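You operate a simulated robot arm through the tools that you are given. There is no shell and no other tool. Be economical: measure what you need, move in short steps, check, and stop when the job is done.

The job below is to be done with a simulated robot arm. You get a single attempt, and the scene is never put back.

JOB
Vacuum the blue and the grey lint off the end of the care bench.
Fine: vacuum back on its rest, then switch it off.

The check looks at the end state, three seconds after you hand in, the way a careful person would. Anything else that was tipped, shoved, dropped, spilled or broken makes it a failure.

ROBOT AND FRAMES
A 7-joint arm with a two-finger parallel gripper, fixed in place. Base frame: the origin is at the foot of the arm, x ahead of it, y to its left, z up; the work surface is at about z = 74. Readings come in cm, degrees, newtons and seconds.
With the tool pointing down near the work surface it reaches from about 44 to 92 cm from the base axis. Its first joint turns from -115.0 to 115.0 degrees. Payload 3.91 kg.
The TCP is the grasp point between the finger pads, 3 cm short of the fingertips. In the tool frame z runs along the fingers and y along their closing line. The gripper opens to 11 cm. The fingers are 2 cm wide and 1 cm thick; the gripper's body (4.8 by 11.2 cm) begins 5.5 cm behind the TCP.
Orientation is told as [roll, pitch, yaw] about the base's x, y, z axes, in that order, counted from this pose: with the fingers straight down and closing along the base's y, the tool's x points along the base's -x, its y along +y and its z along -z.

CONTROLS
- The arm moves only by the tool servo_tool. Its argument "rows" is a list of rows, each a list of 7 numbers: the turn, a rotation vector about the base's x, y, z in degrees, then the shift along the base's x, y, z in mm, then the opening, from 0 (shut) to 1 (fully open). In form: [[wx, wy, wz, x, y, z, gripper], ...]. A call has 1 to 20 rows; each row shifts and turns the commanded pose from where the row before left it. Each row takes 0.2 s and may step no farther than 5 cm and 8.6 degrees from the row before; otherwise, or with a gripper value out of range, the whole call is refused. Where a pose cannot be reached the arm comes as near as it can. A force on the tool above 90 N (or 10 N above the force at the start of the call, whichever is more), or a blocked arm, ends the call early, and 0.2 s more pass. The fingers move at their own pace (about 15.3 cm/s each) and stop on an object; they squeeze with about 34 N. The grip force told is the motor's: it shows also when the fingers shut on nothing. Time passes only in rows, and 0.2 s behind the last, so rows that do not move let the fingers close. It gives the time, the measured TCP pose, the force on the tool (base axes), the opening and the grip force at its end, in the units of the frame above (readings bear some noise).
- Cameras (640 x 400 px; columns grow to the right, rows downward): "scene" is fixed at [21.99, -49.7, 162.47]; the picture's right is [0.75, -0.67, 0.00], its down [-0.47, -0.52, -0.71] and it looks along [0.48, 0.53, -0.70] (base axes); focal length 372 px, centre (320, 200). "wrist" rides on the gripper at [7.2, 1.7, -10.3] in the tool frame; the picture's right is [-0.23, 0.97, 0.00], its down [-0.76, -0.18, -0.62] and it looks along [-0.61, -0.14, 0.78] (tool axes); focal length 222 px, centre (320, 200). There is no depth. A picture from a camera that has moved, and an enlarged one, comes with that camera's place and axes in the base frame and with its lens.
- grab_frame(camera): a new picture of that camera. No time passes.
- slide_trunk(by): slides the trunk up (or, below 0, down) by that many cm; the arm rides with it, the base frame stays. It gives what a move gives, with no picture.
- inspect(camera, box): a new picture of the part [left, top, right, bottom] of that camera's present view, enlarged. No time passes.
- hand_in(): hands the job in; it is judged then, once.

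Work in short steps. Places have to be worked out from the pictures, the camera data and where the tool is seen: move nearer, look again, correct. Check each grasp and each placing, and mend what went wrong. You have 120 turns and 84 pictures in all, those below and enlarged ones among them. Open the gripper and draw the arm clear of the work before you hand the job in, unless the task says otherwise; then end with one line.

The tools are called after "Call:" as name(argument=value, ...) on one line, values as JSON. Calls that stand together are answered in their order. servo_tool: Moves the arm, as the interface text tells. Its arguments: {"type":"object","properties":{"rows":{"type":"array","items":{"type":"array","items":{"type":"number"}}}},"required":["rows"]} The other tools are called the same way: slide_trunk (by) slides the trunk up or down; grab_frame (camera) takes a picture; inspect (camera, box) takes an enlarged picture of a part of a camera's view; hand_in () hands the job in.

At the start:

```text
clock: 0.0
ee_pos: [61.99, 24.66, 109.75]
ee_rot: [0.1, -0.1, 0.0]
ft_force: [-0.4, -0.2, -0.4]
gripper_width: 11.01
finger_force: 0.1
trunk travel left (down, up): [-72.5, 26.5]
```

scene: 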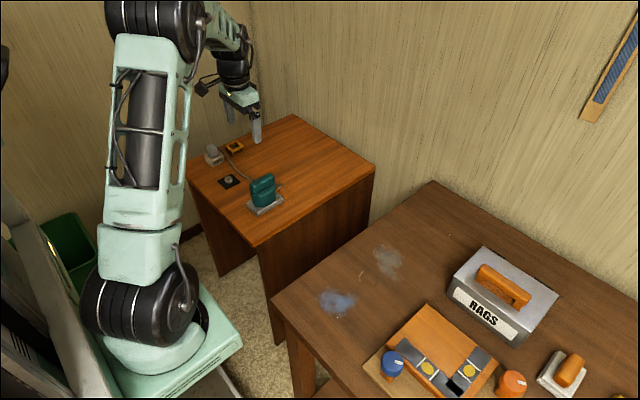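
wrist: 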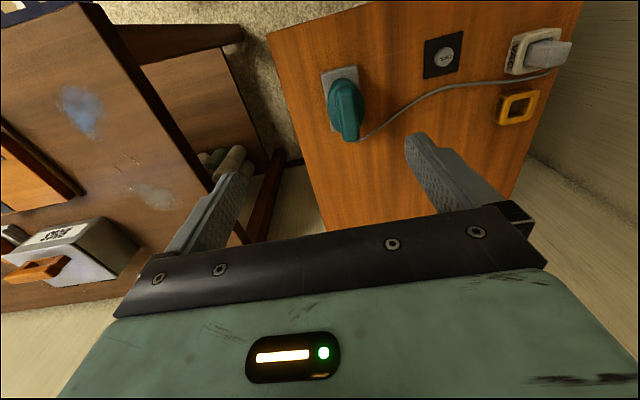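

I see a teal hand vacuum on a side table with a cord, a black plate with a knob (a switch?), a plug, a yellow thing. I'll enlarge both the side table and the care bench.

Call:
inspect(camera="scene", box=[180, 100, 340, 220])

Call:
inspect(camera="scene", box=[270, 200, 590, 400])

Call:
inspect(camera="wrist", box=[300, 20, 600, 160])

```text
3.33 times, centred on (260, 160) of scene
camera zoom: at [21.99, -49.7, 162.47], right [0.75, -0.67, 0.0], down [-0.47, -0.52, -0.71], along [0.48, 0.53, -0.7], focal length 1239 px, centre (520, 333)
```

zoom: 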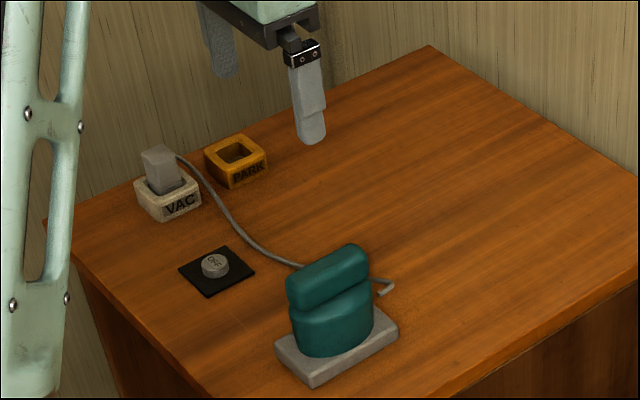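

```text
2.00 times, centred on (430, 300) of scene
camera zoom: at [21.99, -49.7, 162.47], right [0.75, -0.67, 0.0], down [-0.47, -0.52, -0.71], along [0.48, 0.53, -0.7], focal length 744 px, centre (100, 0)
```

zoom: 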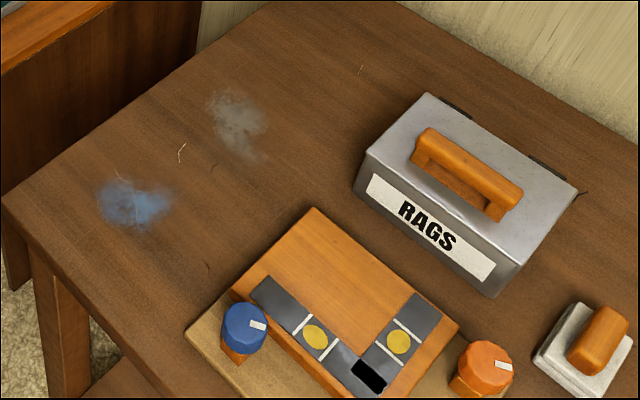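

```text
2.13 times, centred on (450, 90) of wrist
camera zoom: at [54.74, 26.25, 120.12], right [0.23, 0.97, 0.0], down [0.76, -0.18, 0.62], along [0.61, -0.14, -0.78], focal length 474 px, centre (43, 435)
```

zoom: 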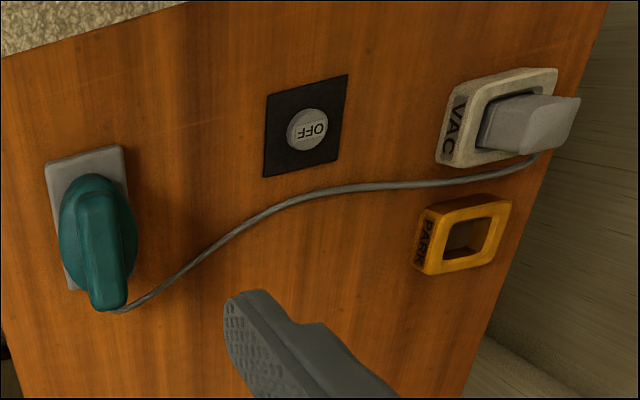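

Side table top works out to z≈74 in both views: vacuum near (67.5, 28), button near (64.5, 46), lint near (60, -14.5) and (81, -15). I'll move nearer for a better look at the button and vacuum.

Call:
servo_tool(rows=[[0, 0, 0, -40, 20, -10, 1], [0, 0, 0, -40, 40, -10, 1], [0, 0, 0, -20, 40, -10, 1]])

Call:
grab_frame(camera="wrist")

```text
refused: row 2 steps farther than a row can; nothing moved
```

```text
78 pictures are left
camera wrist: at [54.74, 26.25, 120.12], right [0.23, 0.97, 0.0], down [0.76, -0.18, 0.62], along [0.61, -0.14, -0.78], focal length 222 px, centre (320, 200)
```

wrist: 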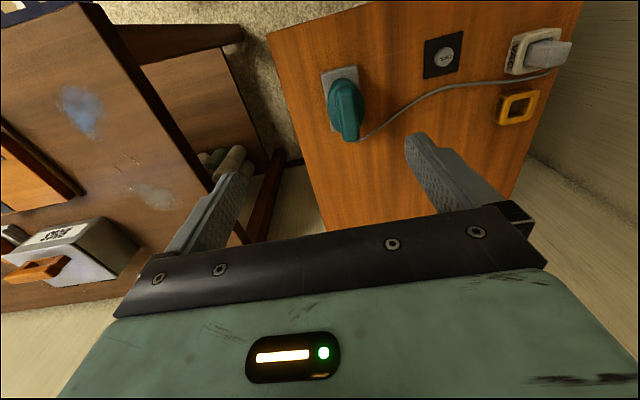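

Refused for step size; splitting into smaller rows.

Call:
servo_tool(rows=[[0, 0, 0, -30, 25, -20, 1], [0, 0, 0, -30, 25, -20, 1], [0, 0, 0, -30, 25, -20, 1], [0, 0, 0, -30, 25, -20, 1]])

Call:
grab_frame(camera="wrist")

```text
clock: 1.0
ee_pos: [50.0, 34.42, 101.76]
ee_rot: [0.1, -0.1, -0.1]
ft_force: [0.2, -0.9, 0.4]
gripper_width: 10.98
finger_force: 0.1
trunk travel left (down, up): [-72.5, 26.5]
```

```text
77 pictures are left
camera wrist: at [42.76, 36.13, 112.11], right [0.23, 0.97, 0.0], down [0.76, -0.18, 0.62], along [0.61, -0.14, -0.78], focal length 222 px, centre (320, 200)
```

wrist: 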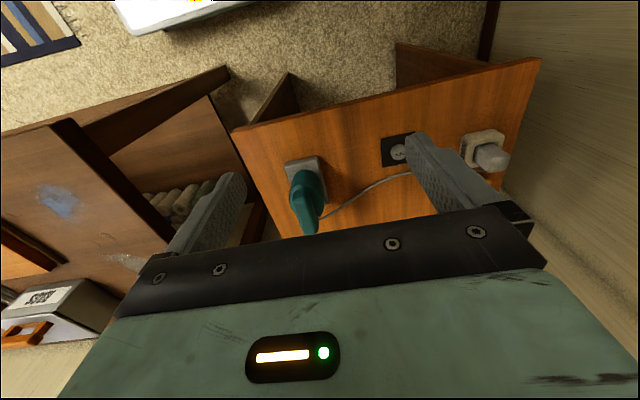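

The vacuum is between the fingers in view; I enlarge it and the button.

Call:
inspect(camera="wrist", box=[260, 130, 380, 240])

Call:
inspect(camera="scene", box=[200, 130, 300, 220])

```text
3.64 times, centred on (320, 185) of wrist
camera zoom: at [42.76, 36.13, 112.11], right [0.23, 0.97, 0.0], down [0.76, -0.18, 0.62], along [0.61, -0.14, -0.78], focal length 808 px, centre (320, 254)
```

zoom: 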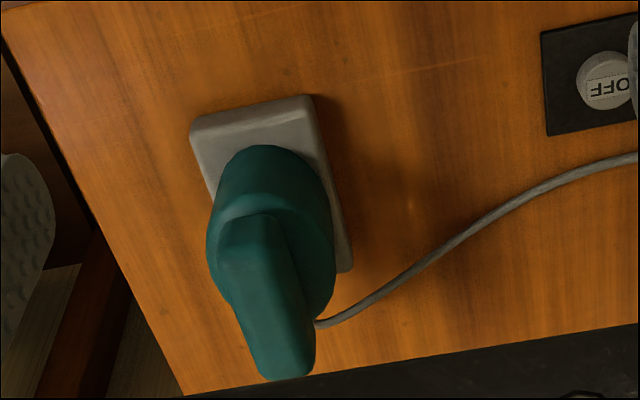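

```text
4.44 times, centred on (250, 175) of scene
camera zoom: at [21.99, -49.7, 162.47], right [0.75, -0.67, 0.0], down [-0.47, -0.52, -0.71], along [0.48, 0.53, -0.7], focal length 1652 px, centre (631, 311)
```

zoom: 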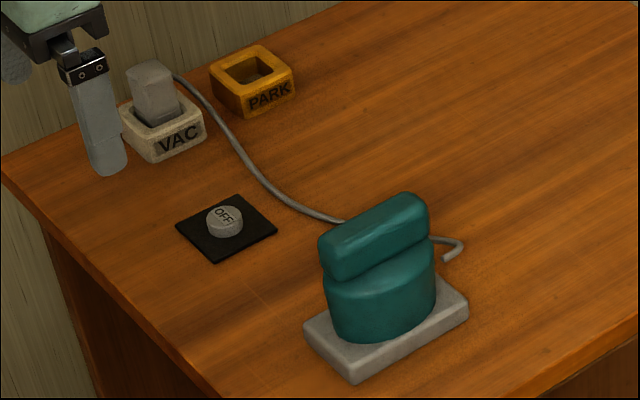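

Label reads OFF, so the vacuum is presently off; rest spans x 62.6–73, y 25.5–31.6, handle along x at z≈84. First I'll shut the gripper and go above the button at (64.4, 45.6).

Call:
servo_tool(rows=[[0, 0, 0, 36, 28, 0, 0], [0, 0, 0, 36, 28, 0, 0], [0, 0, 0, 36, 28, 0, 0], [0, 0, 0, 36, 28, 0, 0], [0, 0, 0, 0, 0, -45, 0], [0, 0, 0, 0, 0, -45, 0], [0, 0, 0, 0, 0, -45, 0], [0, 0, 0, 0, 0, -30, 0], [0, 0, 0, 0, 0, 0, 0]])

Call:
inspect(camera="scene", box=[200, 130, 300, 220])

Call:
grab_frame(camera="wrist")

```text
clock: 3.0
ee_pos: [64.31, 45.69, 85.17]
ee_rot: [0.0, 0.1, 0.0]
ft_force: [-0.2, 0.6, 0.3]
gripper_width: 0.0
finger_force: 33.9
trunk travel left (down, up): [-72.5, 26.5]
```

```text
4.44 times, centred on (250, 175) of scene
camera zoom: at [21.99, -49.7, 162.47], right [0.75, -0.67, 0.0], down [-0.47, -0.52, -0.71], along [0.48, 0.53, -0.7], focal length 1652 px, centre (631, 311)
```

zoom: 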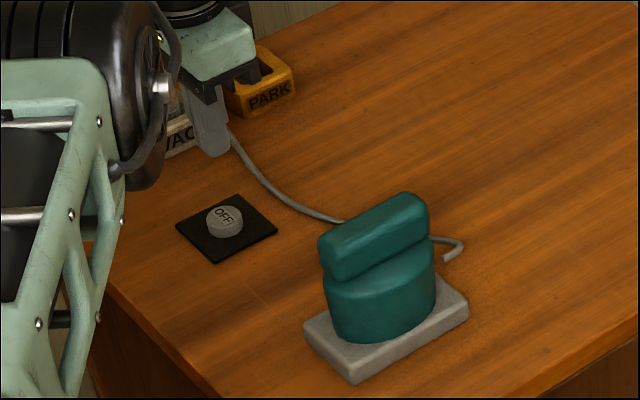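

```text
73 pictures are left
camera wrist: at [57.18, 47.42, 95.49], right [0.23, 0.97, 0.0], down [0.76, -0.18, 0.62], along [0.61, -0.14, -0.78], focal length 222 px, centre (320, 200)
```

wrist: 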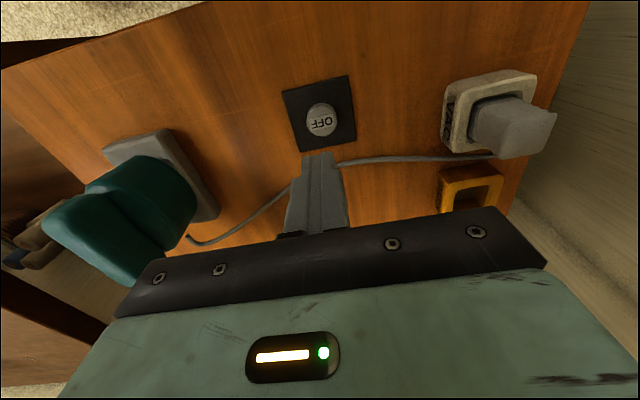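

The wrist ray puts the button at (64.1, 46.0), within 3 mm of the tool. I lower to just above and press gently.

Call:
servo_tool(rows=[[0, 0, 0, -2, 2, -25, 0], [0, 0, 0, 0, 0, -20, 0], [0, 0, 0, 0, 0, -8, 0], [0, 0, 0, 0, 0, -4, 0], [0, 0, 0, 0, 0, -4, 0]])

Call:
inspect(camera="scene", box=[200, 130, 300, 220])

```text
clock: 4.2
ee_pos: [63.64, 45.29, 79.4]
ee_rot: [0.1, 0.0, 0.1]
ft_force: [-0.4, 0.0, 1.1]
gripper_width: 0.01
finger_force: 33.8
out of reach, approached as far as the arm can: row 2
trunk travel left (down, up): [-72.5, 26.5]
```

```text
4.44 times, centred on (250, 175) of scene
camera zoom: at [21.99, -49.7, 162.47], right [0.75, -0.67, 0.0], down [-0.47, -0.52, -0.71], along [0.48, 0.53, -0.7], focal length 1652 px, centre (631, 311)
```

zoom: 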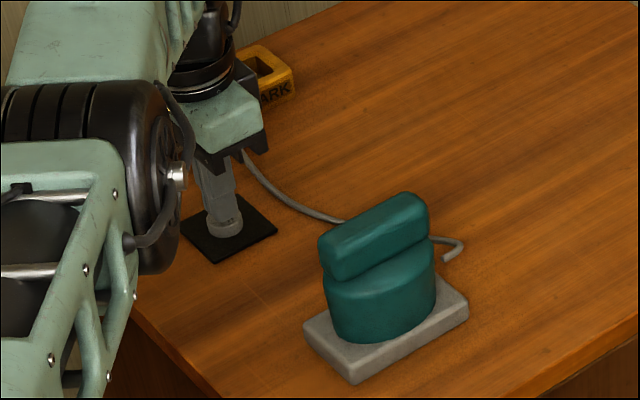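

The button is right under the fingers, but the arm ran out of reach downward. I'll raise, then slide the trunk down a bit to gain reach.

Call:
servo_tool(rows=[[0, 0, 0, 0, 0, 40, 0], [0, 0, 0, 0, 0, 40, 0], [0, 0, 0, 0, 0, 40, 0], [0, 0, 0, 0, 0, 30, 0]])

Call:
slide_trunk(by=-10)

Call:
grab_frame(camera="scene")

```text
clock: 5.2
ee_pos: [63.71, 45.48, 94.23]
ee_rot: [0.0, 0.1, -0.1]
ft_force: [0.5, 0.5, -0.5]
gripper_width: 0.0
finger_force: 34.0
trunk travel left (down, up): [-72.5, 26.5]
```

```text
clock: 6.5
ee_pos: [63.63, 45.54, 84.32]
ee_rot: [0.1, 0.0, -0.1]
ft_force: [0.2, 0.1, 0.2]
gripper_width: 0.01
finger_force: 33.9
trunk travel left (down, up): [-62.5, 36.5]
```

```text
71 pictures are left
```

scene: 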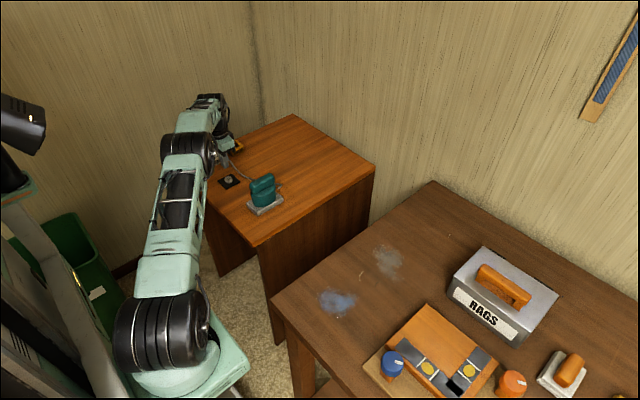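

Arm clear. Now descend to the button again and press in small steps.

Call:
servo_tool(rows=[[0, 0, 0, 4, 2, -30, 0], [0, 0, 0, 0, 0, -15, 0], [0, 0, 0, 0, 0, -4, 0], [0, 0, 0, 0, 0, -4, 0], [0, 0, 0, 0, 0, 0, 0]])

Call:
inspect(camera="wrist", box=[240, 60, 400, 160])

```text
clock: 7.7
ee_pos: [64.19, 45.73, 79.05]
ee_rot: [0.0, 0.0, 0.0]
ft_force: [-0.1, 0.1, -0.2]
gripper_width: 0.03
finger_force: 34.5
trunk travel left (down, up): [-62.5, 36.5]
```

```text
4.00 times, centred on (320, 110) of wrist
camera zoom: at [56.93, 47.41, 89.26], right [0.23, 0.97, 0.0], down [0.76, -0.18, 0.62], along [0.61, -0.14, -0.78], focal length 888 px, centre (320, 560)
```

zoom: 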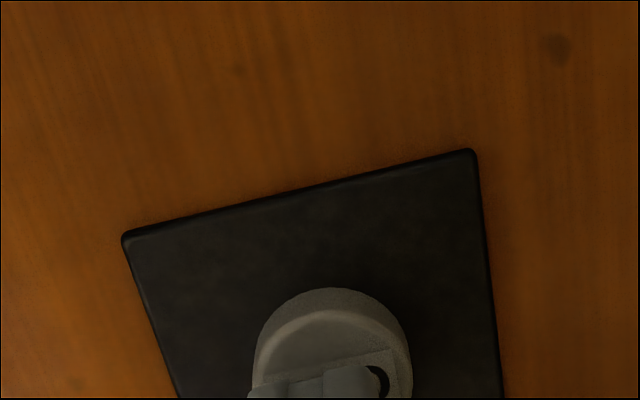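

Fingertips are over the label, no contact force yet. Continue 2 mm at a time.

Call:
servo_tool(rows=[[0, 0, 0, 0, 0, -2, 0], [0, 0, 0, 0, 0, -2, 0], [0, 0, 0, 0, 0, 0, 0]])

Call:
inspect(camera="wrist", box=[240, 60, 400, 160])

```text
clock: 8.5
ee_pos: [64.14, 45.64, 78.6]
ee_rot: [-0.1, 0.1, -0.1]
ft_force: [0.2, -0.2, 0.5]
gripper_width: 0.0
finger_force: 34.4
trunk travel left (down, up): [-62.5, 36.5]
```

```text
4.00 times, centred on (320, 110) of wrist
camera zoom: at [56.97, 47.41, 88.89], right [0.23, 0.97, 0.0], down [0.76, -0.18, 0.62], along [0.61, -0.14, -0.78], focal length 888 px, centre (320, 560)
```

zoom: 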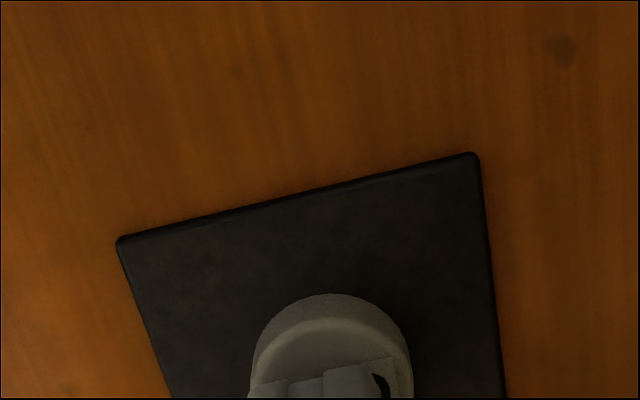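

Still no contact; a few more millimetres.

Call:
servo_tool(rows=[[0, 0, 0, 0, 0, -2, 0], [0, 0, 0, 0, 0, -2, 0], [0, 0, 0, 0, 0, 0, 0]])

Call:
inspect(camera="wrist", box=[240, 60, 400, 160])

```text
clock: 9.3
ee_pos: [64.27, 45.75, 78.25]
ee_rot: [0.1, 0.0, 0.0]
ft_force: [-0.6, -0.6, 2.3]
gripper_width: 0.0
finger_force: 33.6
trunk travel left (down, up): [-62.5, 36.5]
```

```text
4.00 times, centred on (320, 110) of wrist
camera zoom: at [56.96, 47.41, 88.5], right [0.23, 0.97, 0.0], down [0.76, -0.18, 0.62], along [0.61, -0.14, -0.78], focal length 888 px, centre (320, 560)
```

zoom: 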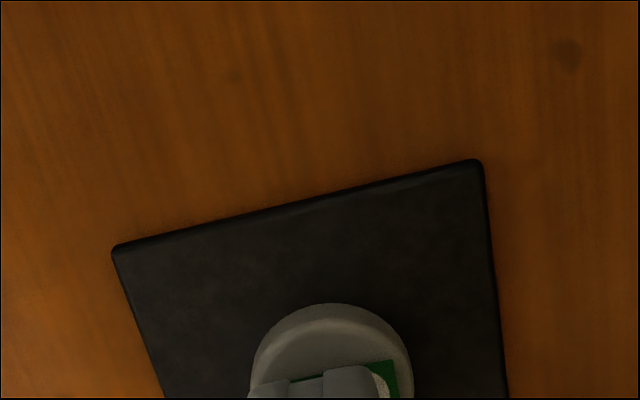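

Contact at 2.3 N and the label turned green: it switched on. Lift straight up and verify.

Call:
servo_tool(rows=[[0, 0, 0, 0, 0, 10, 0], [0, 0, 0, 0, 0, 40, 0], [0, 0, 0, 0, 0, 45, 0], [0, 0, 0, 0, 0, 45, 0], [0, 0, 0, 0, 0, 20, 0]])

Call:
inspect(camera="wrist", box=[160, 40, 480, 240])

```text
clock: 10.5
ee_pos: [64.22, 45.6, 94.13]
ee_rot: [0.0, 0.1, 0.1]
ft_force: [0.0, -0.3, -0.4]
gripper_width: 0.01
finger_force: 33.7
trunk travel left (down, up): [-62.5, 36.5]
```

```text
2.00 times, centred on (320, 140) of wrist
camera zoom: at [56.94, 47.33, 104.42], right [0.23, 0.97, 0.0], down [0.76, -0.18, 0.62], along [0.61, -0.14, -0.78], focal length 444 px, centre (320, 320)
```

zoom: 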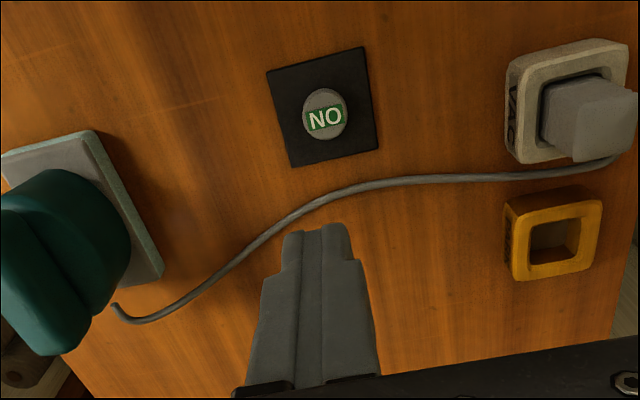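

It's ON. Now move above the vacuum handle with fingers open.

Call:
servo_tool(rows=[[0, 0, 0, 0, 0, 20, 1], [0, 0, 0, 10, -45, 0, 1], [0, 0, 0, 10, -45, 0, 1], [0, 0, 0, 10, -45, 0, 1], [0, 0, 0, 7, -36, 0, 1], [0, 0, 0, 0, 0, 0, 1]])

Call:
grab_frame(camera="wrist")

Call:
inspect(camera="scene", box=[200, 100, 320, 220])

```text
clock: 11.9
ee_pos: [67.9, 28.59, 96.13]
ee_rot: [0.1, 0.0, 0.0]
ft_force: [0.5, -0.7, -1.1]
gripper_width: 10.99
finger_force: 0.2
trunk travel left (down, up): [-62.5, 36.5]
```

```text
66 pictures are left
camera wrist: at [60.58, 30.26, 106.39], right [0.23, 0.97, 0.0], down [0.76, -0.18, 0.62], along [0.61, -0.14, -0.78], focal length 222 px, centre (320, 200)
```

wrist: 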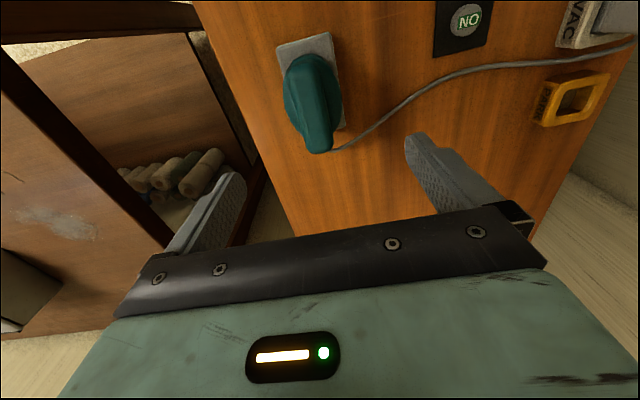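

```text
3.33 times, centred on (260, 160) of scene
camera zoom: at [21.99, -49.7, 162.47], right [0.75, -0.67, 0.0], down [-0.47, -0.52, -0.71], along [0.48, 0.53, -0.7], focal length 1239 px, centre (520, 333)
```

zoom: 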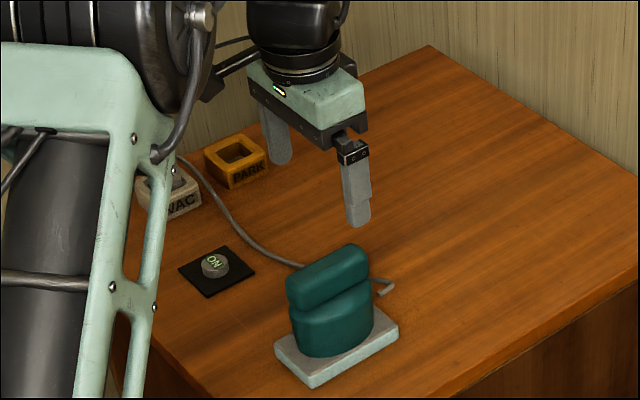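

Handle centre ≈ (67.4, 28.4). Descend straddling it, stopping at TCP z≈84.

Call:
servo_tool(rows=[[0, 0, 0, -4, -2, -40, 1], [0, 0, 0, 0, 0, -40, 1], [0, 0, 0, 0, 0, -25, 1], [0, 0, 0, 0, 0, -15, 1], [0, 0, 0, 0, 0, 0, 1]])

Call:
grab_frame(camera="wrist")

Call:
inspect(camera="scene", box=[200, 130, 300, 220])

```text
clock: 13.1
ee_pos: [67.46, 28.43, 83.99]
ee_rot: [0.0, 0.0, 0.0]
ft_force: [0.8, -1.4, -0.1]
gripper_width: 11.0
finger_force: 0.1
trunk travel left (down, up): [-62.5, 36.5]
```

```text
64 pictures are left
camera wrist: at [60.22, 30.14, 94.35], right [0.23, 0.97, 0.0], down [0.76, -0.18, 0.62], along [0.61, -0.14, -0.78], focal length 222 px, centre (320, 200)
```

wrist: 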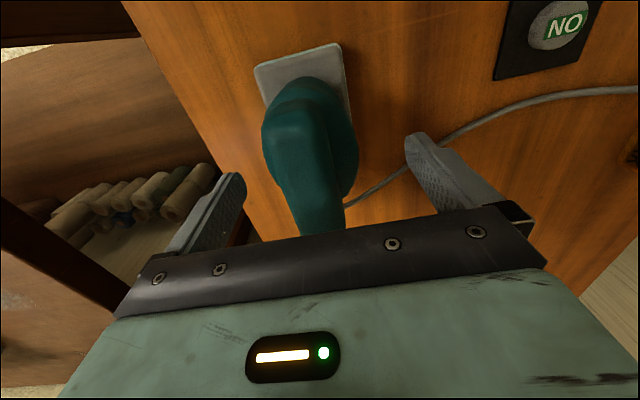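

```text
4.44 times, centred on (250, 175) of scene
camera zoom: at [21.99, -49.7, 162.47], right [0.75, -0.67, 0.0], down [-0.47, -0.52, -0.71], along [0.48, 0.53, -0.7], focal length 1652 px, centre (631, 311)
```

zoom: 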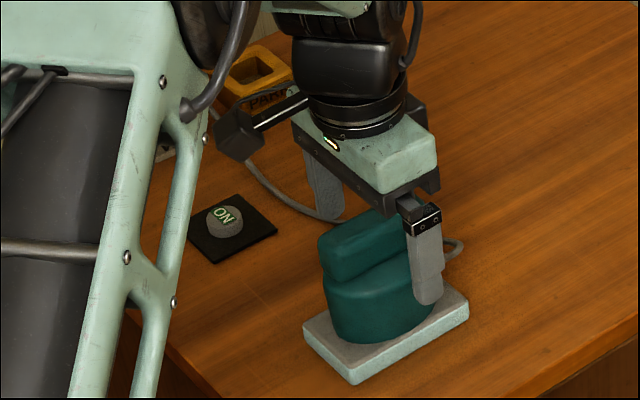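

Handle is ~2.6 cm wide spanning z≈82.3–84.9 above a wider body, so I raise 14 mm so the tips clear the body's shoulder, then close.

Call:
servo_tool(rows=[[0, 0, 0, 0, 0, 13, 1], [0, 0, 0, 0, 0, 0, 0], [0, 0, 0, 0, 0, 0, 0], [0, 0, 0, 0, 0, 0, 0]])

Call:
grab_frame(camera="wrist")

Call:
inspect(camera="scene", box=[200, 130, 300, 220])

```text
clock: 14.1
ee_pos: [67.44, 28.5, 85.3]
ee_rot: [-0.1, 0.1, 0.0]
ft_force: [0.1, 0.0, -0.4]
gripper_width: 2.97
finger_force: 34.1
trunk travel left (down, up): [-62.5, 36.5]
```

```text
62 pictures are left
camera wrist: at [60.25, 30.14, 95.7], right [0.23, 0.97, 0.0], down [0.76, -0.18, 0.62], along [0.61, -0.14, -0.78], focal length 222 px, centre (320, 200)
```

wrist: 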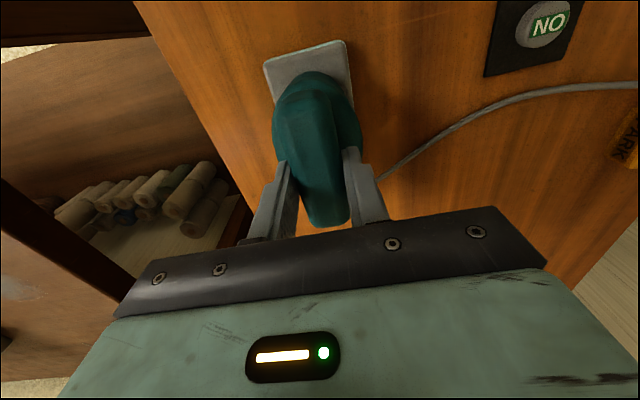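

```text
4.44 times, centred on (250, 175) of scene
camera zoom: at [21.99, -49.7, 162.47], right [0.75, -0.67, 0.0], down [-0.47, -0.52, -0.71], along [0.48, 0.53, -0.7], focal length 1652 px, centre (631, 311)
```

zoom: 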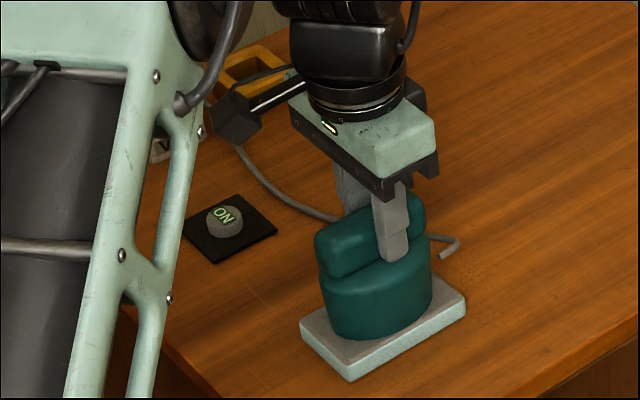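

Gripped (2.97 cm). Lift slowly 4 cm and see what comes along.

Call:
servo_tool(rows=[[0, 0, 0, 0, 0, 10, 0], [0, 0, 0, 0, 0, 15, 0], [0, 0, 0, 0, 0, 15, 0], [0, 0, 0, 0, 0, 0, 0]])

Call:
inspect(camera="scene", box=[200, 130, 300, 220])

Call:
grab_frame(camera="wrist")

```text
clock: 15.1
ee_pos: [67.39, 28.44, 89.55]
ee_rot: [0.0, 0.0, 0.0]
ft_force: [-0.1, -0.2, -3.8]
gripper_width: 3.0
finger_force: 34.3
trunk travel left (down, up): [-62.5, 36.5]
```

```text
4.44 times, centred on (250, 175) of scene
camera zoom: at [21.99, -49.7, 162.47], right [0.75, -0.67, 0.0], down [-0.47, -0.52, -0.71], along [0.48, 0.53, -0.7], focal length 1652 px, centre (631, 311)
```

zoom: 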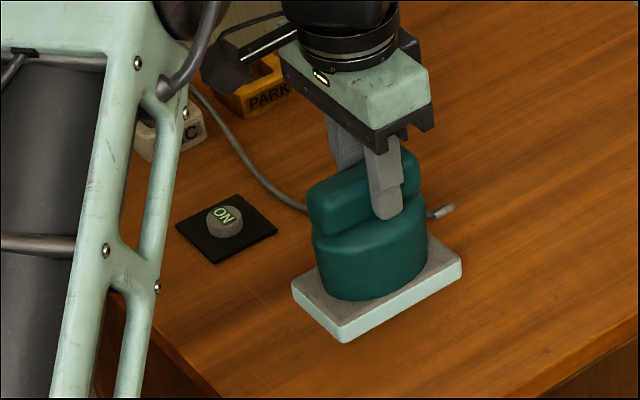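

```text
59 pictures are left
camera wrist: at [60.23, 30.13, 99.73], right [0.23, 0.97, 0.0], down [0.76, -0.18, 0.62], along [0.61, -0.14, -0.78], focal length 222 px, centre (320, 200)
```

wrist: 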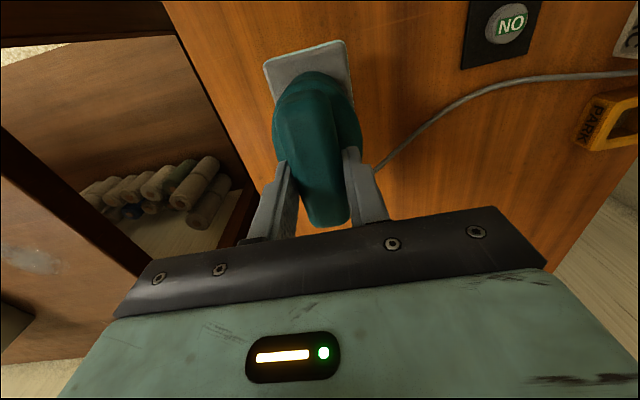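

The grey plate is the vacuum's foot, its rim now green (on). Lift more and look at what the rest looks like beneath.

Call:
servo_tool(rows=[[0, 0, 0, 0, 0, 40, 0], [0, 0, 0, 0, 0, 40, 0], [0, 0, 0, 0, 0, 40, 0], [0, 0, 0, 0, -45, 0, 0], [0, 0, 0, 0, -45, 0, 0], [0, 0, 0, 0, -45, 0, 0], [0, 0, 0, 0, 0, 0, 0]])

Call:
grab_frame(camera="scene")

Call:
grab_frame(camera="wrist")

```text
clock: 16.7
ee_pos: [67.38, 14.8, 101.36]
ee_rot: [0.0, 0.0, 0.0]
ft_force: [0.2, 0.4, -4.5]
gripper_width: 2.98
finger_force: 34.2
trunk travel left (down, up): [-62.5, 36.5]
```

```text
58 pictures are left
```

scene: 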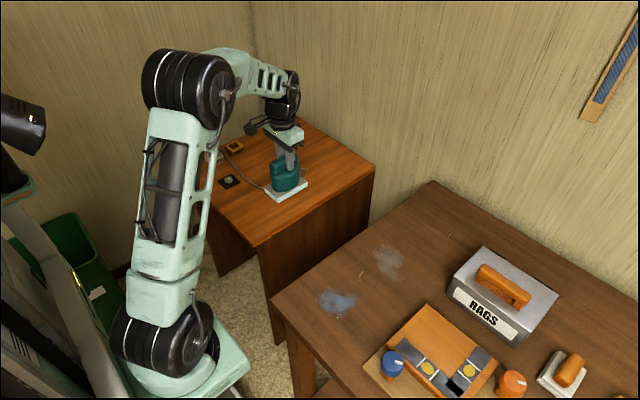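

```text
57 pictures are left
camera wrist: at [60.23, 16.57, 111.67], right [0.23, 0.97, 0.0], down [0.76, -0.18, 0.62], along [0.61, -0.14, -0.78], focal length 222 px, centre (320, 200)
```

wrist: 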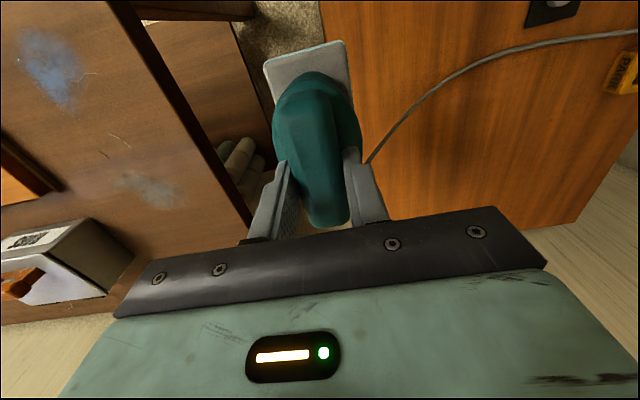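

Let me enlarge the side table to find the rest's mark.

Call:
inspect(camera="scene", box=[190, 110, 330, 230])

```text
3.33 times, centred on (260, 170) of scene
camera zoom: at [21.99, -49.7, 162.47], right [0.75, -0.67, 0.0], down [-0.47, -0.52, -0.71], along [0.48, 0.53, -0.7], focal length 1239 px, centre (520, 300)
```

zoom: 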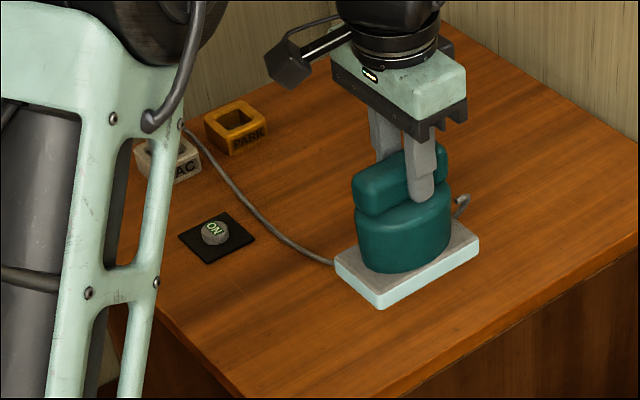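

Nothing but wood shows where it stood, so the rest is its starting spot (67.4, 28.5). Move over the blue lint first, staying high.

Call:
servo_tool(rows=[[0, 0, 0, -12, -45, 0, 0], [0, 0, 0, -12, -45, 0, 0], [0, 0, 0, -12, -45, 0, 0], [0, 0, 0, -12, -45, 0, 0], [0, 0, 0, -12, -45, 0, 0], [0, 0, 0, -10, -20, 0, 0], [0, 0, 0, 0, 0, -40, 0], [0, 0, 0, 0, 0, -40, 0], [0, 0, 0, 0, 0, -40, 0], [0, 0, 0, 0, 0, -20, 0], [0, 0, 0, 0, 0, 0, 0]])

Call:
grab_frame(camera="scene")

Call:
grab_frame(camera="wrist")

```text
clock: 18.7
ee_pos: [60.51, -9.54, 91.0]
ee_rot: [0.1, -0.5, 0.0]
ft_force: [-5.7, 0.9, 37.5]
gripper_width: 2.97
finger_force: 33.8
trunk travel left (down, up): [-62.5, 36.5]
stopped in row 10: the force on the tool passed its limit (the readings are from after the stop); the commanded pose is now the measured one
```

```text
55 pictures are left
```

scene: 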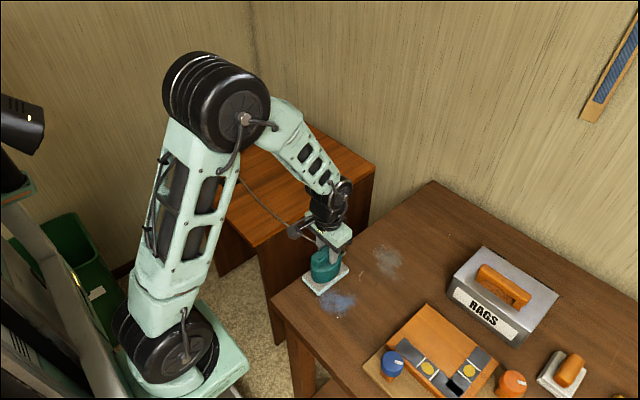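

```text
54 pictures are left
camera wrist: at [53.25, -7.89, 101.25], right [0.23, 0.97, 0.0], down [0.76, -0.18, 0.63], along [0.61, -0.14, -0.78], focal length 222 px, centre (320, 200)
```

wrist: 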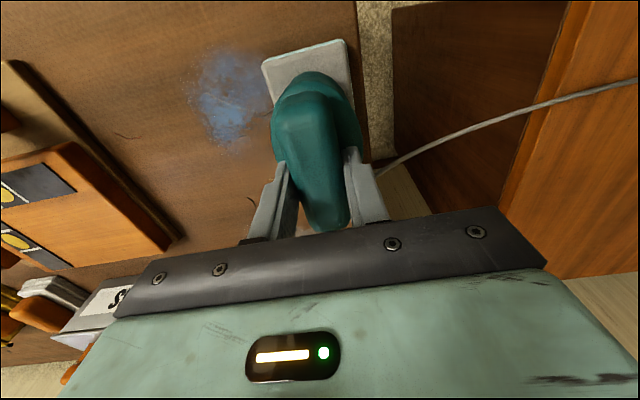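

Contact came at TCP z≈91, so the bench top is ~5.7 cm higher than the side table (z≈79.7); lint then lies at about (57.8,-16.5) and (77,-17). Ease off by 4 mm and check the force.

Call:
servo_tool(rows=[[0, 0, 0, 0, 0, 4, 0], [0, 0, 0, 0, 0, 0, 0]])

Call:
inspect(camera="scene", box=[270, 220, 430, 330])

```text
clock: 19.3
ee_pos: [60.46, -9.56, 91.15]
ee_rot: [0.0, -0.2, -0.1]
ft_force: [-0.8, 1.7, 0.2]
gripper_width: 2.95
finger_force: 33.7
trunk travel left (down, up): [-62.5, 36.5]
```

```text
3.64 times, centred on (350, 275) of scene
camera zoom: at [21.99, -49.7, 162.47], right [0.75, -0.67, 0.0], down [-0.47, -0.52, -0.71], along [0.48, 0.53, -0.7], focal length 1352 px, centre (211, -73)
```

zoom: 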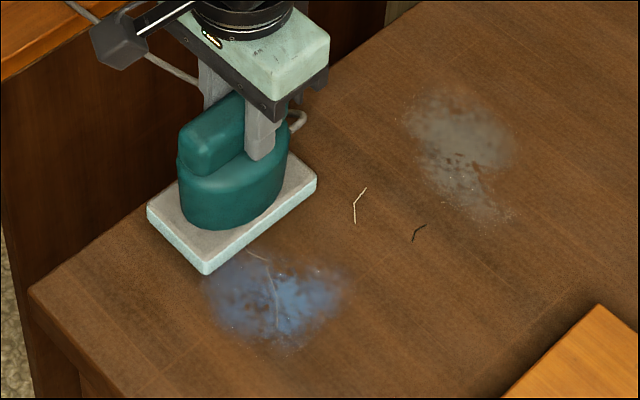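

Light contact now. Sweep across the blue lint towards -y.

Call:
servo_tool(rows=[[0, 0, 0, 0, -15, 0, 0], [0, 0, 0, 0, -15, 0, 0], [0, 0, 0, 0, -15, 0, 0], [0, 0, 0, 0, -15, 0, 0], [0, 0, 0, 0, -15, 0, 0], [0, 0, 0, 0, -15, 0, 0], [0, 0, 0, 0, -10, 0, 0], [0, 0, 0, 0, 0, 0, 0]])

Call:
inspect(camera="scene", box=[270, 220, 430, 330])

```text
clock: 21.1
ee_pos: [60.59, -19.62, 91.01]
ee_rot: [0.1, -0.3, 0.0]
ft_force: [0.6, -0.5, -4.3]
gripper_width: 3.0
finger_force: 33.8
trunk travel left (down, up): [-62.5, 36.5]
```

```text
3.64 times, centred on (350, 275) of scene
camera zoom: at [21.99, -49.7, 162.47], right [0.75, -0.67, 0.0], down [-0.47, -0.52, -0.71], along [0.48, 0.53, -0.7], focal length 1352 px, centre (211, -73)
```

zoom: 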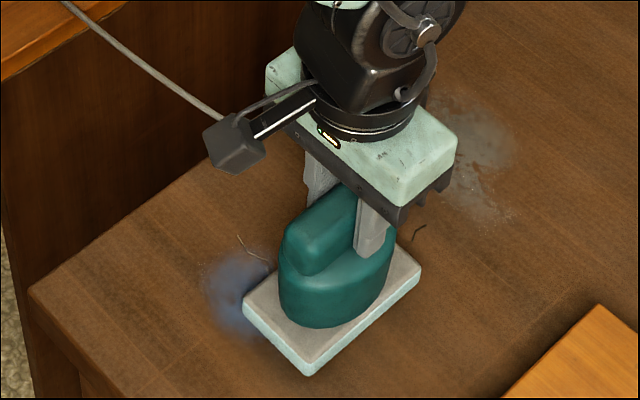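

Swept part is clear; blue remains on the low-x side. Shift x −5 cm and sweep back towards +y.

Call:
servo_tool(rows=[[0, 0, 0, -15, 0, 0, 0], [0, 0, 0, -15, 0, 0, 0], [0, 0, 0, -15, 0, 0, 0], [0, 0, 0, 0, 15, 0, 0], [0, 0, 0, 0, 15, 0, 0], [0, 0, 0, 0, 15, 0, 0], [0, 0, 0, 0, 15, 0, 0], [0, 0, 0, 0, 15, 0, 0], [0, 0, 0, 0, 15, 0, 0], [0, 0, 0, 15, 0, 0, 0], [0, 0, 0, 15, 0, 0, 0], [0, 0, 0, 15, 0, 0, 0], [0, 0, 0, 0, 0, 0, 0]])

Call:
inspect(camera="scene", box=[270, 220, 430, 330])

```text
clock: 23.9
ee_pos: [60.57, -10.59, 91.09]
ee_rot: [0.0, -0.4, 0.0]
ft_force: [0.2, -0.8, -4.4]
gripper_width: 2.97
finger_force: 34.1
trunk travel left (down, up): [-62.5, 36.5]
```

```text
3.64 times, centred on (350, 275) of scene
camera zoom: at [21.99, -49.7, 162.47], right [0.75, -0.67, 0.0], down [-0.47, -0.52, -0.71], along [0.48, 0.53, -0.7], focal length 1352 px, centre (211, -73)
```

zoom: 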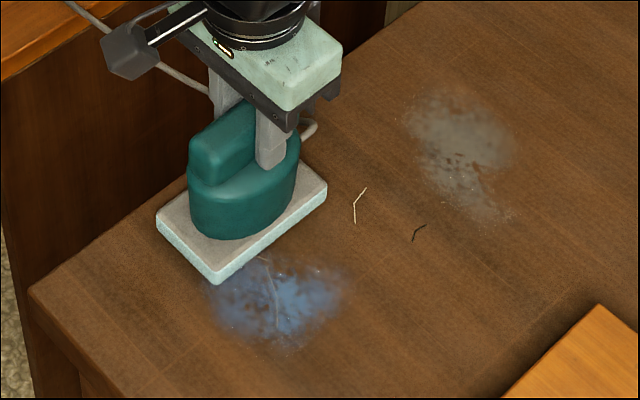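

No lint went: the force (−4.4 N) shows the foot was hanging just off the bench. Before going on, I check whether plug and switch are still in place.

Call:
inspect(camera="scene", box=[170, 110, 330, 230])

Call:
servo_tool(rows=[[0, 0, 0, 0, -40, 0, 0], [0, 0, 0, -15, -20, 0, 0], [0, 0, 0, 0, 0, -1, 0], [0, 0, 0, 0, 0, 0, 0]])

```text
3.33 times, centred on (250, 170) of scene
camera zoom: at [21.99, -49.7, 162.47], right [0.75, -0.67, 0.0], down [-0.47, -0.52, -0.71], along [0.48, 0.53, -0.7], focal length 1239 px, centre (553, 300)
```

zoom: 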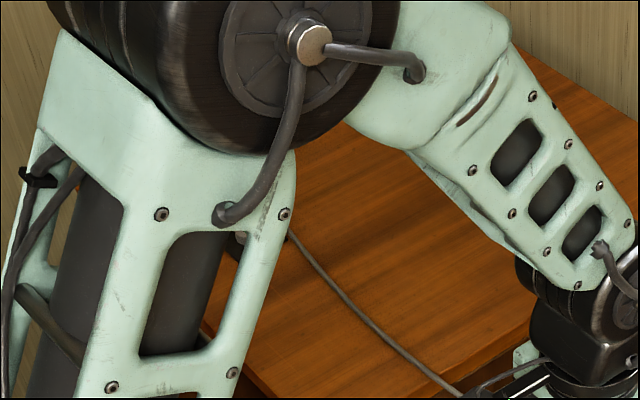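

```text
clock: 24.9
ee_pos: [59.09, -16.6, 91.0]
ee_rot: [0.0, -0.4, 0.2]
ft_force: [-0.7, 1.0, 0.6]
gripper_width: 2.96
finger_force: 33.9
trunk travel left (down, up): [-62.5, 36.5]
```

Now contact (bench bears ~5 N). Press 1 mm more and scrub over the blue patch.

Call:
servo_tool(rows=[[0, 0, 0, 0, 0, -1, 0], [0, 0, 0, -15, 0, 0, 0], [0, 0, 0, -15, 0, 0, 0], [0, 0, 0, 0, -15, 0, 0], [0, 0, 0, 0, -15, 0, 0], [0, 0, 0, 15, 0, 0, 0], [0, 0, 0, 15, 0, 0, 0], [0, 0, 0, 0, 15, 0, 0], [0, 0, 0, 0, 15, 0, 0], [0, 0, 0, 0, 0, 0, 0]])

Call:
inspect(camera="scene", box=[270, 220, 430, 330])

```text
clock: 27.1
ee_pos: [59.12, -16.65, 91.01]
ee_rot: [0.1, -0.6, 0.0]
ft_force: [2.5, -14.6, 35.6]
gripper_width: 2.96
finger_force: 34.2
trunk travel left (down, up): [-62.5, 36.5]
```

```text
3.64 times, centred on (350, 275) of scene
camera zoom: at [21.99, -49.7, 162.47], right [0.75, -0.67, 0.0], down [-0.47, -0.52, -0.71], along [0.48, 0.53, -0.7], focal length 1352 px, centre (211, -73)
```

zoom: 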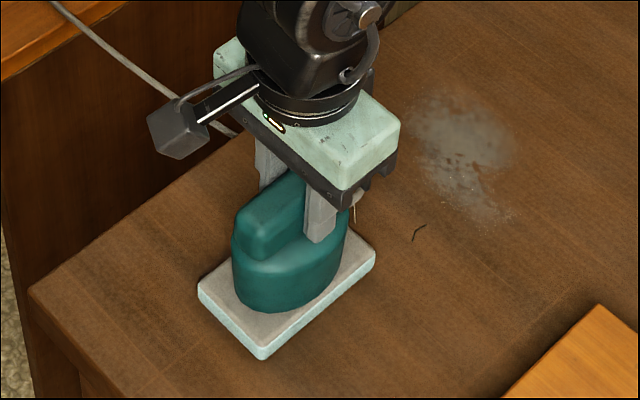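

Bench presses 35 N; ease up half a millimetre and slide on +x to reveal the blue spot.

Call:
servo_tool(rows=[[0, 0, 0, 0, 0, 0.5, 0], [0, 0, 0, 15, 0, 0, 0], [0, 0, 0, 20, 0, 0, 0], [0, 0, 0, 25, 0, 0, 0], [0, 0, 0, 25, 0, 0, 0], [0, 0, 0, 25, 0, 0, 0], [0, 0, 0, 0, 0, 0, 0]])

Call:
inspect(camera="scene", box=[270, 220, 430, 330])

```text
clock: 28.7
ee_pos: [69.95, -16.6, 91.12]
ee_rot: [0.0, -0.2, 0.0]
ft_force: [-10.2, 0.5, 23.4]
gripper_width: 2.97
finger_force: 33.8
trunk travel left (down, up): [-62.5, 36.5]
```

```text
3.64 times, centred on (350, 275) of scene
camera zoom: at [21.99, -49.7, 162.47], right [0.75, -0.67, 0.0], down [-0.47, -0.52, -0.71], along [0.48, 0.53, -0.7], focal length 1352 px, centre (211, -73)
```

zoom: 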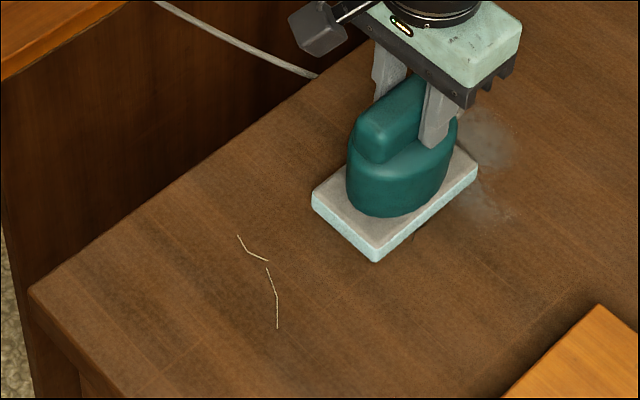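

Blue is gone. Continue to the grey patch: slide to x≈77.5 and scrub y from −11 to −23.

Call:
servo_tool(rows=[[0, 0, 0, 25, 0, 0, 0], [0, 0, 0, 25, 0, 0, 0], [0, 0, 0, 25, 0, 0, 0], [0, 0, 0, 0, 20, 0, 0], [0, 0, 0, 0, 20, 0, 0], [0, 0, 0, 0, 15, 0, 0], [0, 0, 0, 0, -20, 0, 0], [0, 0, 0, 0, -20, 0, 0], [0, 0, 0, 0, -20, 0, 0], [0, 0, 0, 0, -20, 0, 0], [0, 0, 0, 0, -20, 0, 0], [0, 0, 0, 0, -20, 0, 0], [0, 0, 0, 0, 0, 0, 0]])

Call:
inspect(camera="scene", box=[290, 190, 450, 300])

```text
clock: 31.5
ee_pos: [77.5, -23.05, 91.0]
ee_rot: [0.0, -0.5, 0.1]
ft_force: [-0.4, 3.6, 15.3]
gripper_width: 2.99
finger_force: 33.6
trunk travel left (down, up): [-62.5, 36.5]
```

```text
3.64 times, centred on (370, 245) of scene
camera zoom: at [21.99, -49.7, 162.47], right [0.75, -0.67, 0.0], down [-0.47, -0.52, -0.71], along [0.48, 0.53, -0.7], focal length 1352 px, centre (138, 36)
```

zoom: 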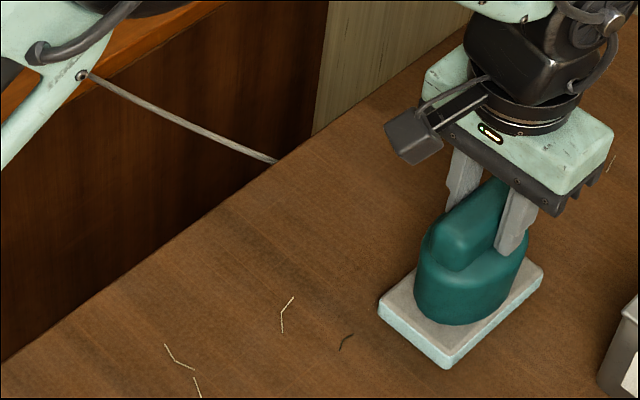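

Grey looks gone. One more pass back at slightly greater x, then lift and look.

Call:
servo_tool(rows=[[0, 0, 0, 20, 0, 0, 0], [0, 0, 0, 0, 25, 0, 0], [0, 0, 0, 0, 25, 0, 0], [0, 0, 0, 0, 25, 0, 0], [0, 0, 0, 0, 25, 0, 0], [0, 0, 0, 0, 0, 20, 0], [0, 0, 0, 0, 0, 40, 0], [0, 0, 0, 0, 0, 40, 0], [0, 0, 0, -20, 40, 20, 0], [0, 0, 0, -20, 40, 0, 0], [0, 0, 0, -10, 40, 0, 0], [0, 0, 0, -10, 40, 0, 0], [0, 0, 0, -10, 40, 0, 0], [0, 0, 0, 0, 0, 0, 0]])

Call:
grab_frame(camera="scene")

Call:
inspect(camera="scene", box=[270, 200, 470, 330])

Call:
grab_frame(camera="wrist")

```text
clock: 34.5
ee_pos: [72.45, 6.96, 103.08]
ee_rot: [0.0, -0.3, 0.0]
ft_force: [0.3, 0.6, -4.5]
gripper_width: 2.98
finger_force: 34.1
trunk travel left (down, up): [-62.5, 36.5]
```

```text
46 pictures are left
```

scene: 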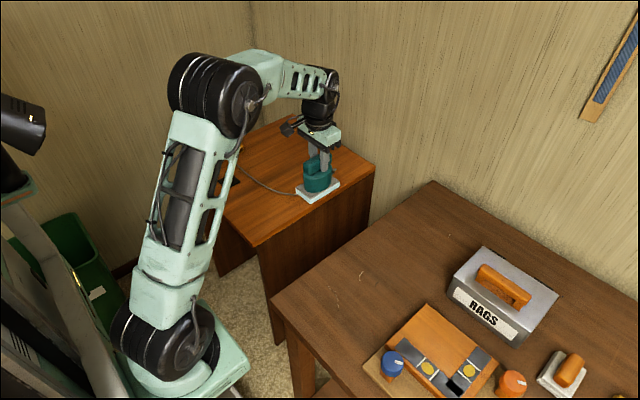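

```text
3.08 times, centred on (370, 265) of scene
camera zoom: at [21.99, -49.7, 162.47], right [0.75, -0.67, 0.0], down [-0.47, -0.52, -0.71], along [0.48, 0.53, -0.7], focal length 1144 px, centre (166, 0)
```

zoom: 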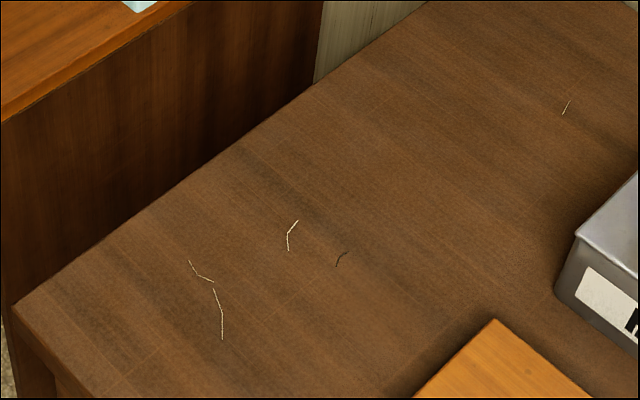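

```text
44 pictures are left
camera wrist: at [65.25, 8.76, 113.28], right [0.23, 0.97, 0.0], down [0.76, -0.18, 0.63], along [0.61, -0.14, -0.78], focal length 222 px, centre (320, 200)
```

wrist: 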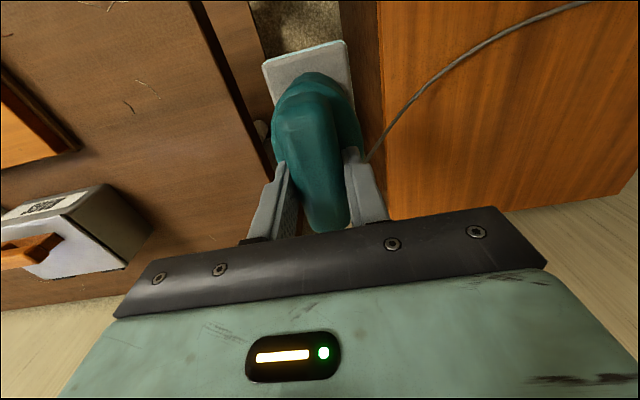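

Both lint patches are gone; only stray threads (not asked for) remain. Zoom on the side table for any rest mark.

Call:
inspect(camera="scene", box=[210, 130, 330, 230])

```text
4.00 times, centred on (270, 180) of scene
camera zoom: at [21.99, -49.7, 162.47], right [0.75, -0.67, 0.0], down [-0.47, -0.52, -0.71], along [0.48, 0.53, -0.7], focal length 1487 px, centre (520, 280)
```

zoom: 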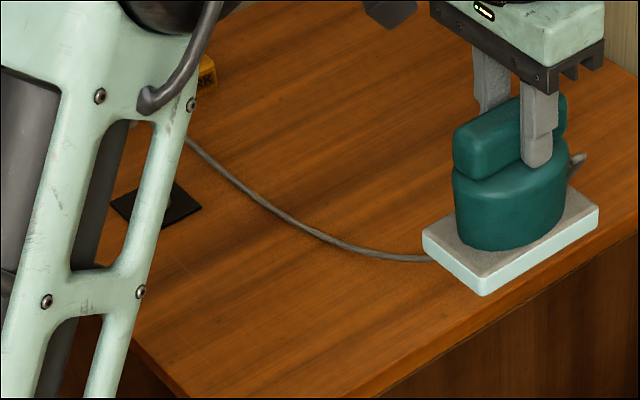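

No separate fixture: bare wood where it stood. Carry it back over (67.44, 28.5) and lower to just above.

Call:
servo_tool(rows=[[0, 0, 0, -10, 43, 0, 0], [0, 0, 0, -10, 43, 0, 0], [0, 0, 0, -10, 43, 0, 0], [0, 0, 0, -10, 43, 0, 0], [0, 0, 0, -10, 43, 0, 0], [0, 0.3, 0, 0, 0, -40, 0], [0, 0, 0, 0, 0, -40, 0], [0, 0, 0, 0, 0, -40, 0], [0, 0, 0, 0, 0, -35, 0], [0, 0, 0, 0, 0, 0, 0]])

Call:
inspect(camera="scene", box=[200, 130, 300, 220])

```text
clock: 36.7
ee_pos: [67.65, 28.6, 87.55]
ee_rot: [0.1, -0.1, 0.0]
ft_force: [-0.4, 0.2, -3.9]
gripper_width: 2.96
finger_force: 33.9
trunk travel left (down, up): [-62.5, 36.5]
```

```text
4.44 times, centred on (250, 175) of scene
camera zoom: at [21.99, -49.7, 162.47], right [0.75, -0.67, 0.0], down [-0.47, -0.52, -0.71], along [0.48, 0.53, -0.7], focal length 1652 px, centre (631, 311)
```

zoom: 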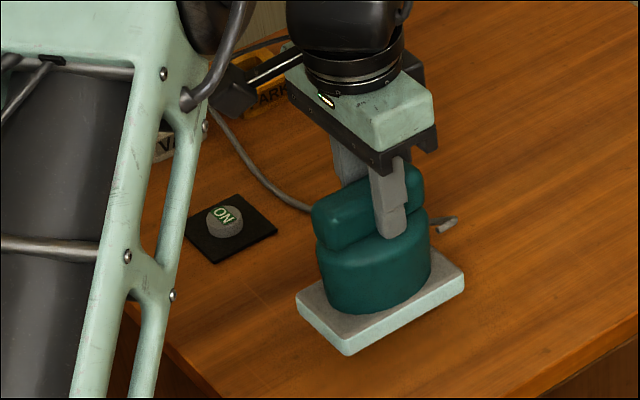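

Aligned with the original spot, about 2 cm up. Lower gently to contact.

Call:
servo_tool(rows=[[0, 0, 0, -2, -1, -10, 0], [0, 0, 0, 0, 0, -6, 0], [0, 0, 0, 0, 0, -3, 0], [0, 0, 0, 0, 0, -2, 0], [0, 0, 0, 0, 0, 0, 0]])

```text
clock: 37.9
ee_pos: [67.45, 28.47, 85.42]
ee_rot: [0.0, 0.0, -0.1]
ft_force: [0.2, 0.1, -4.4]
gripper_width: 2.98
finger_force: 33.6
trunk travel left (down, up): [-62.5, 36.5]
```

Still hanging; go down in 1 mm steps.

Call:
servo_tool(rows=[[0, 0, 0, 0, 0, -1, 0], [0, 0, 0, 0, 0, -1, 0], [0, 0, 0, 0, 0, 0, 0]])

```text
clock: 38.7
ee_pos: [67.48, 28.29, 85.09]
ee_rot: [0.0, 0.0, 0.0]
ft_force: [0.2, 1.1, -4.0]
gripper_width: 2.97
finger_force: 34.5
trunk travel left (down, up): [-62.5, 36.5]
```

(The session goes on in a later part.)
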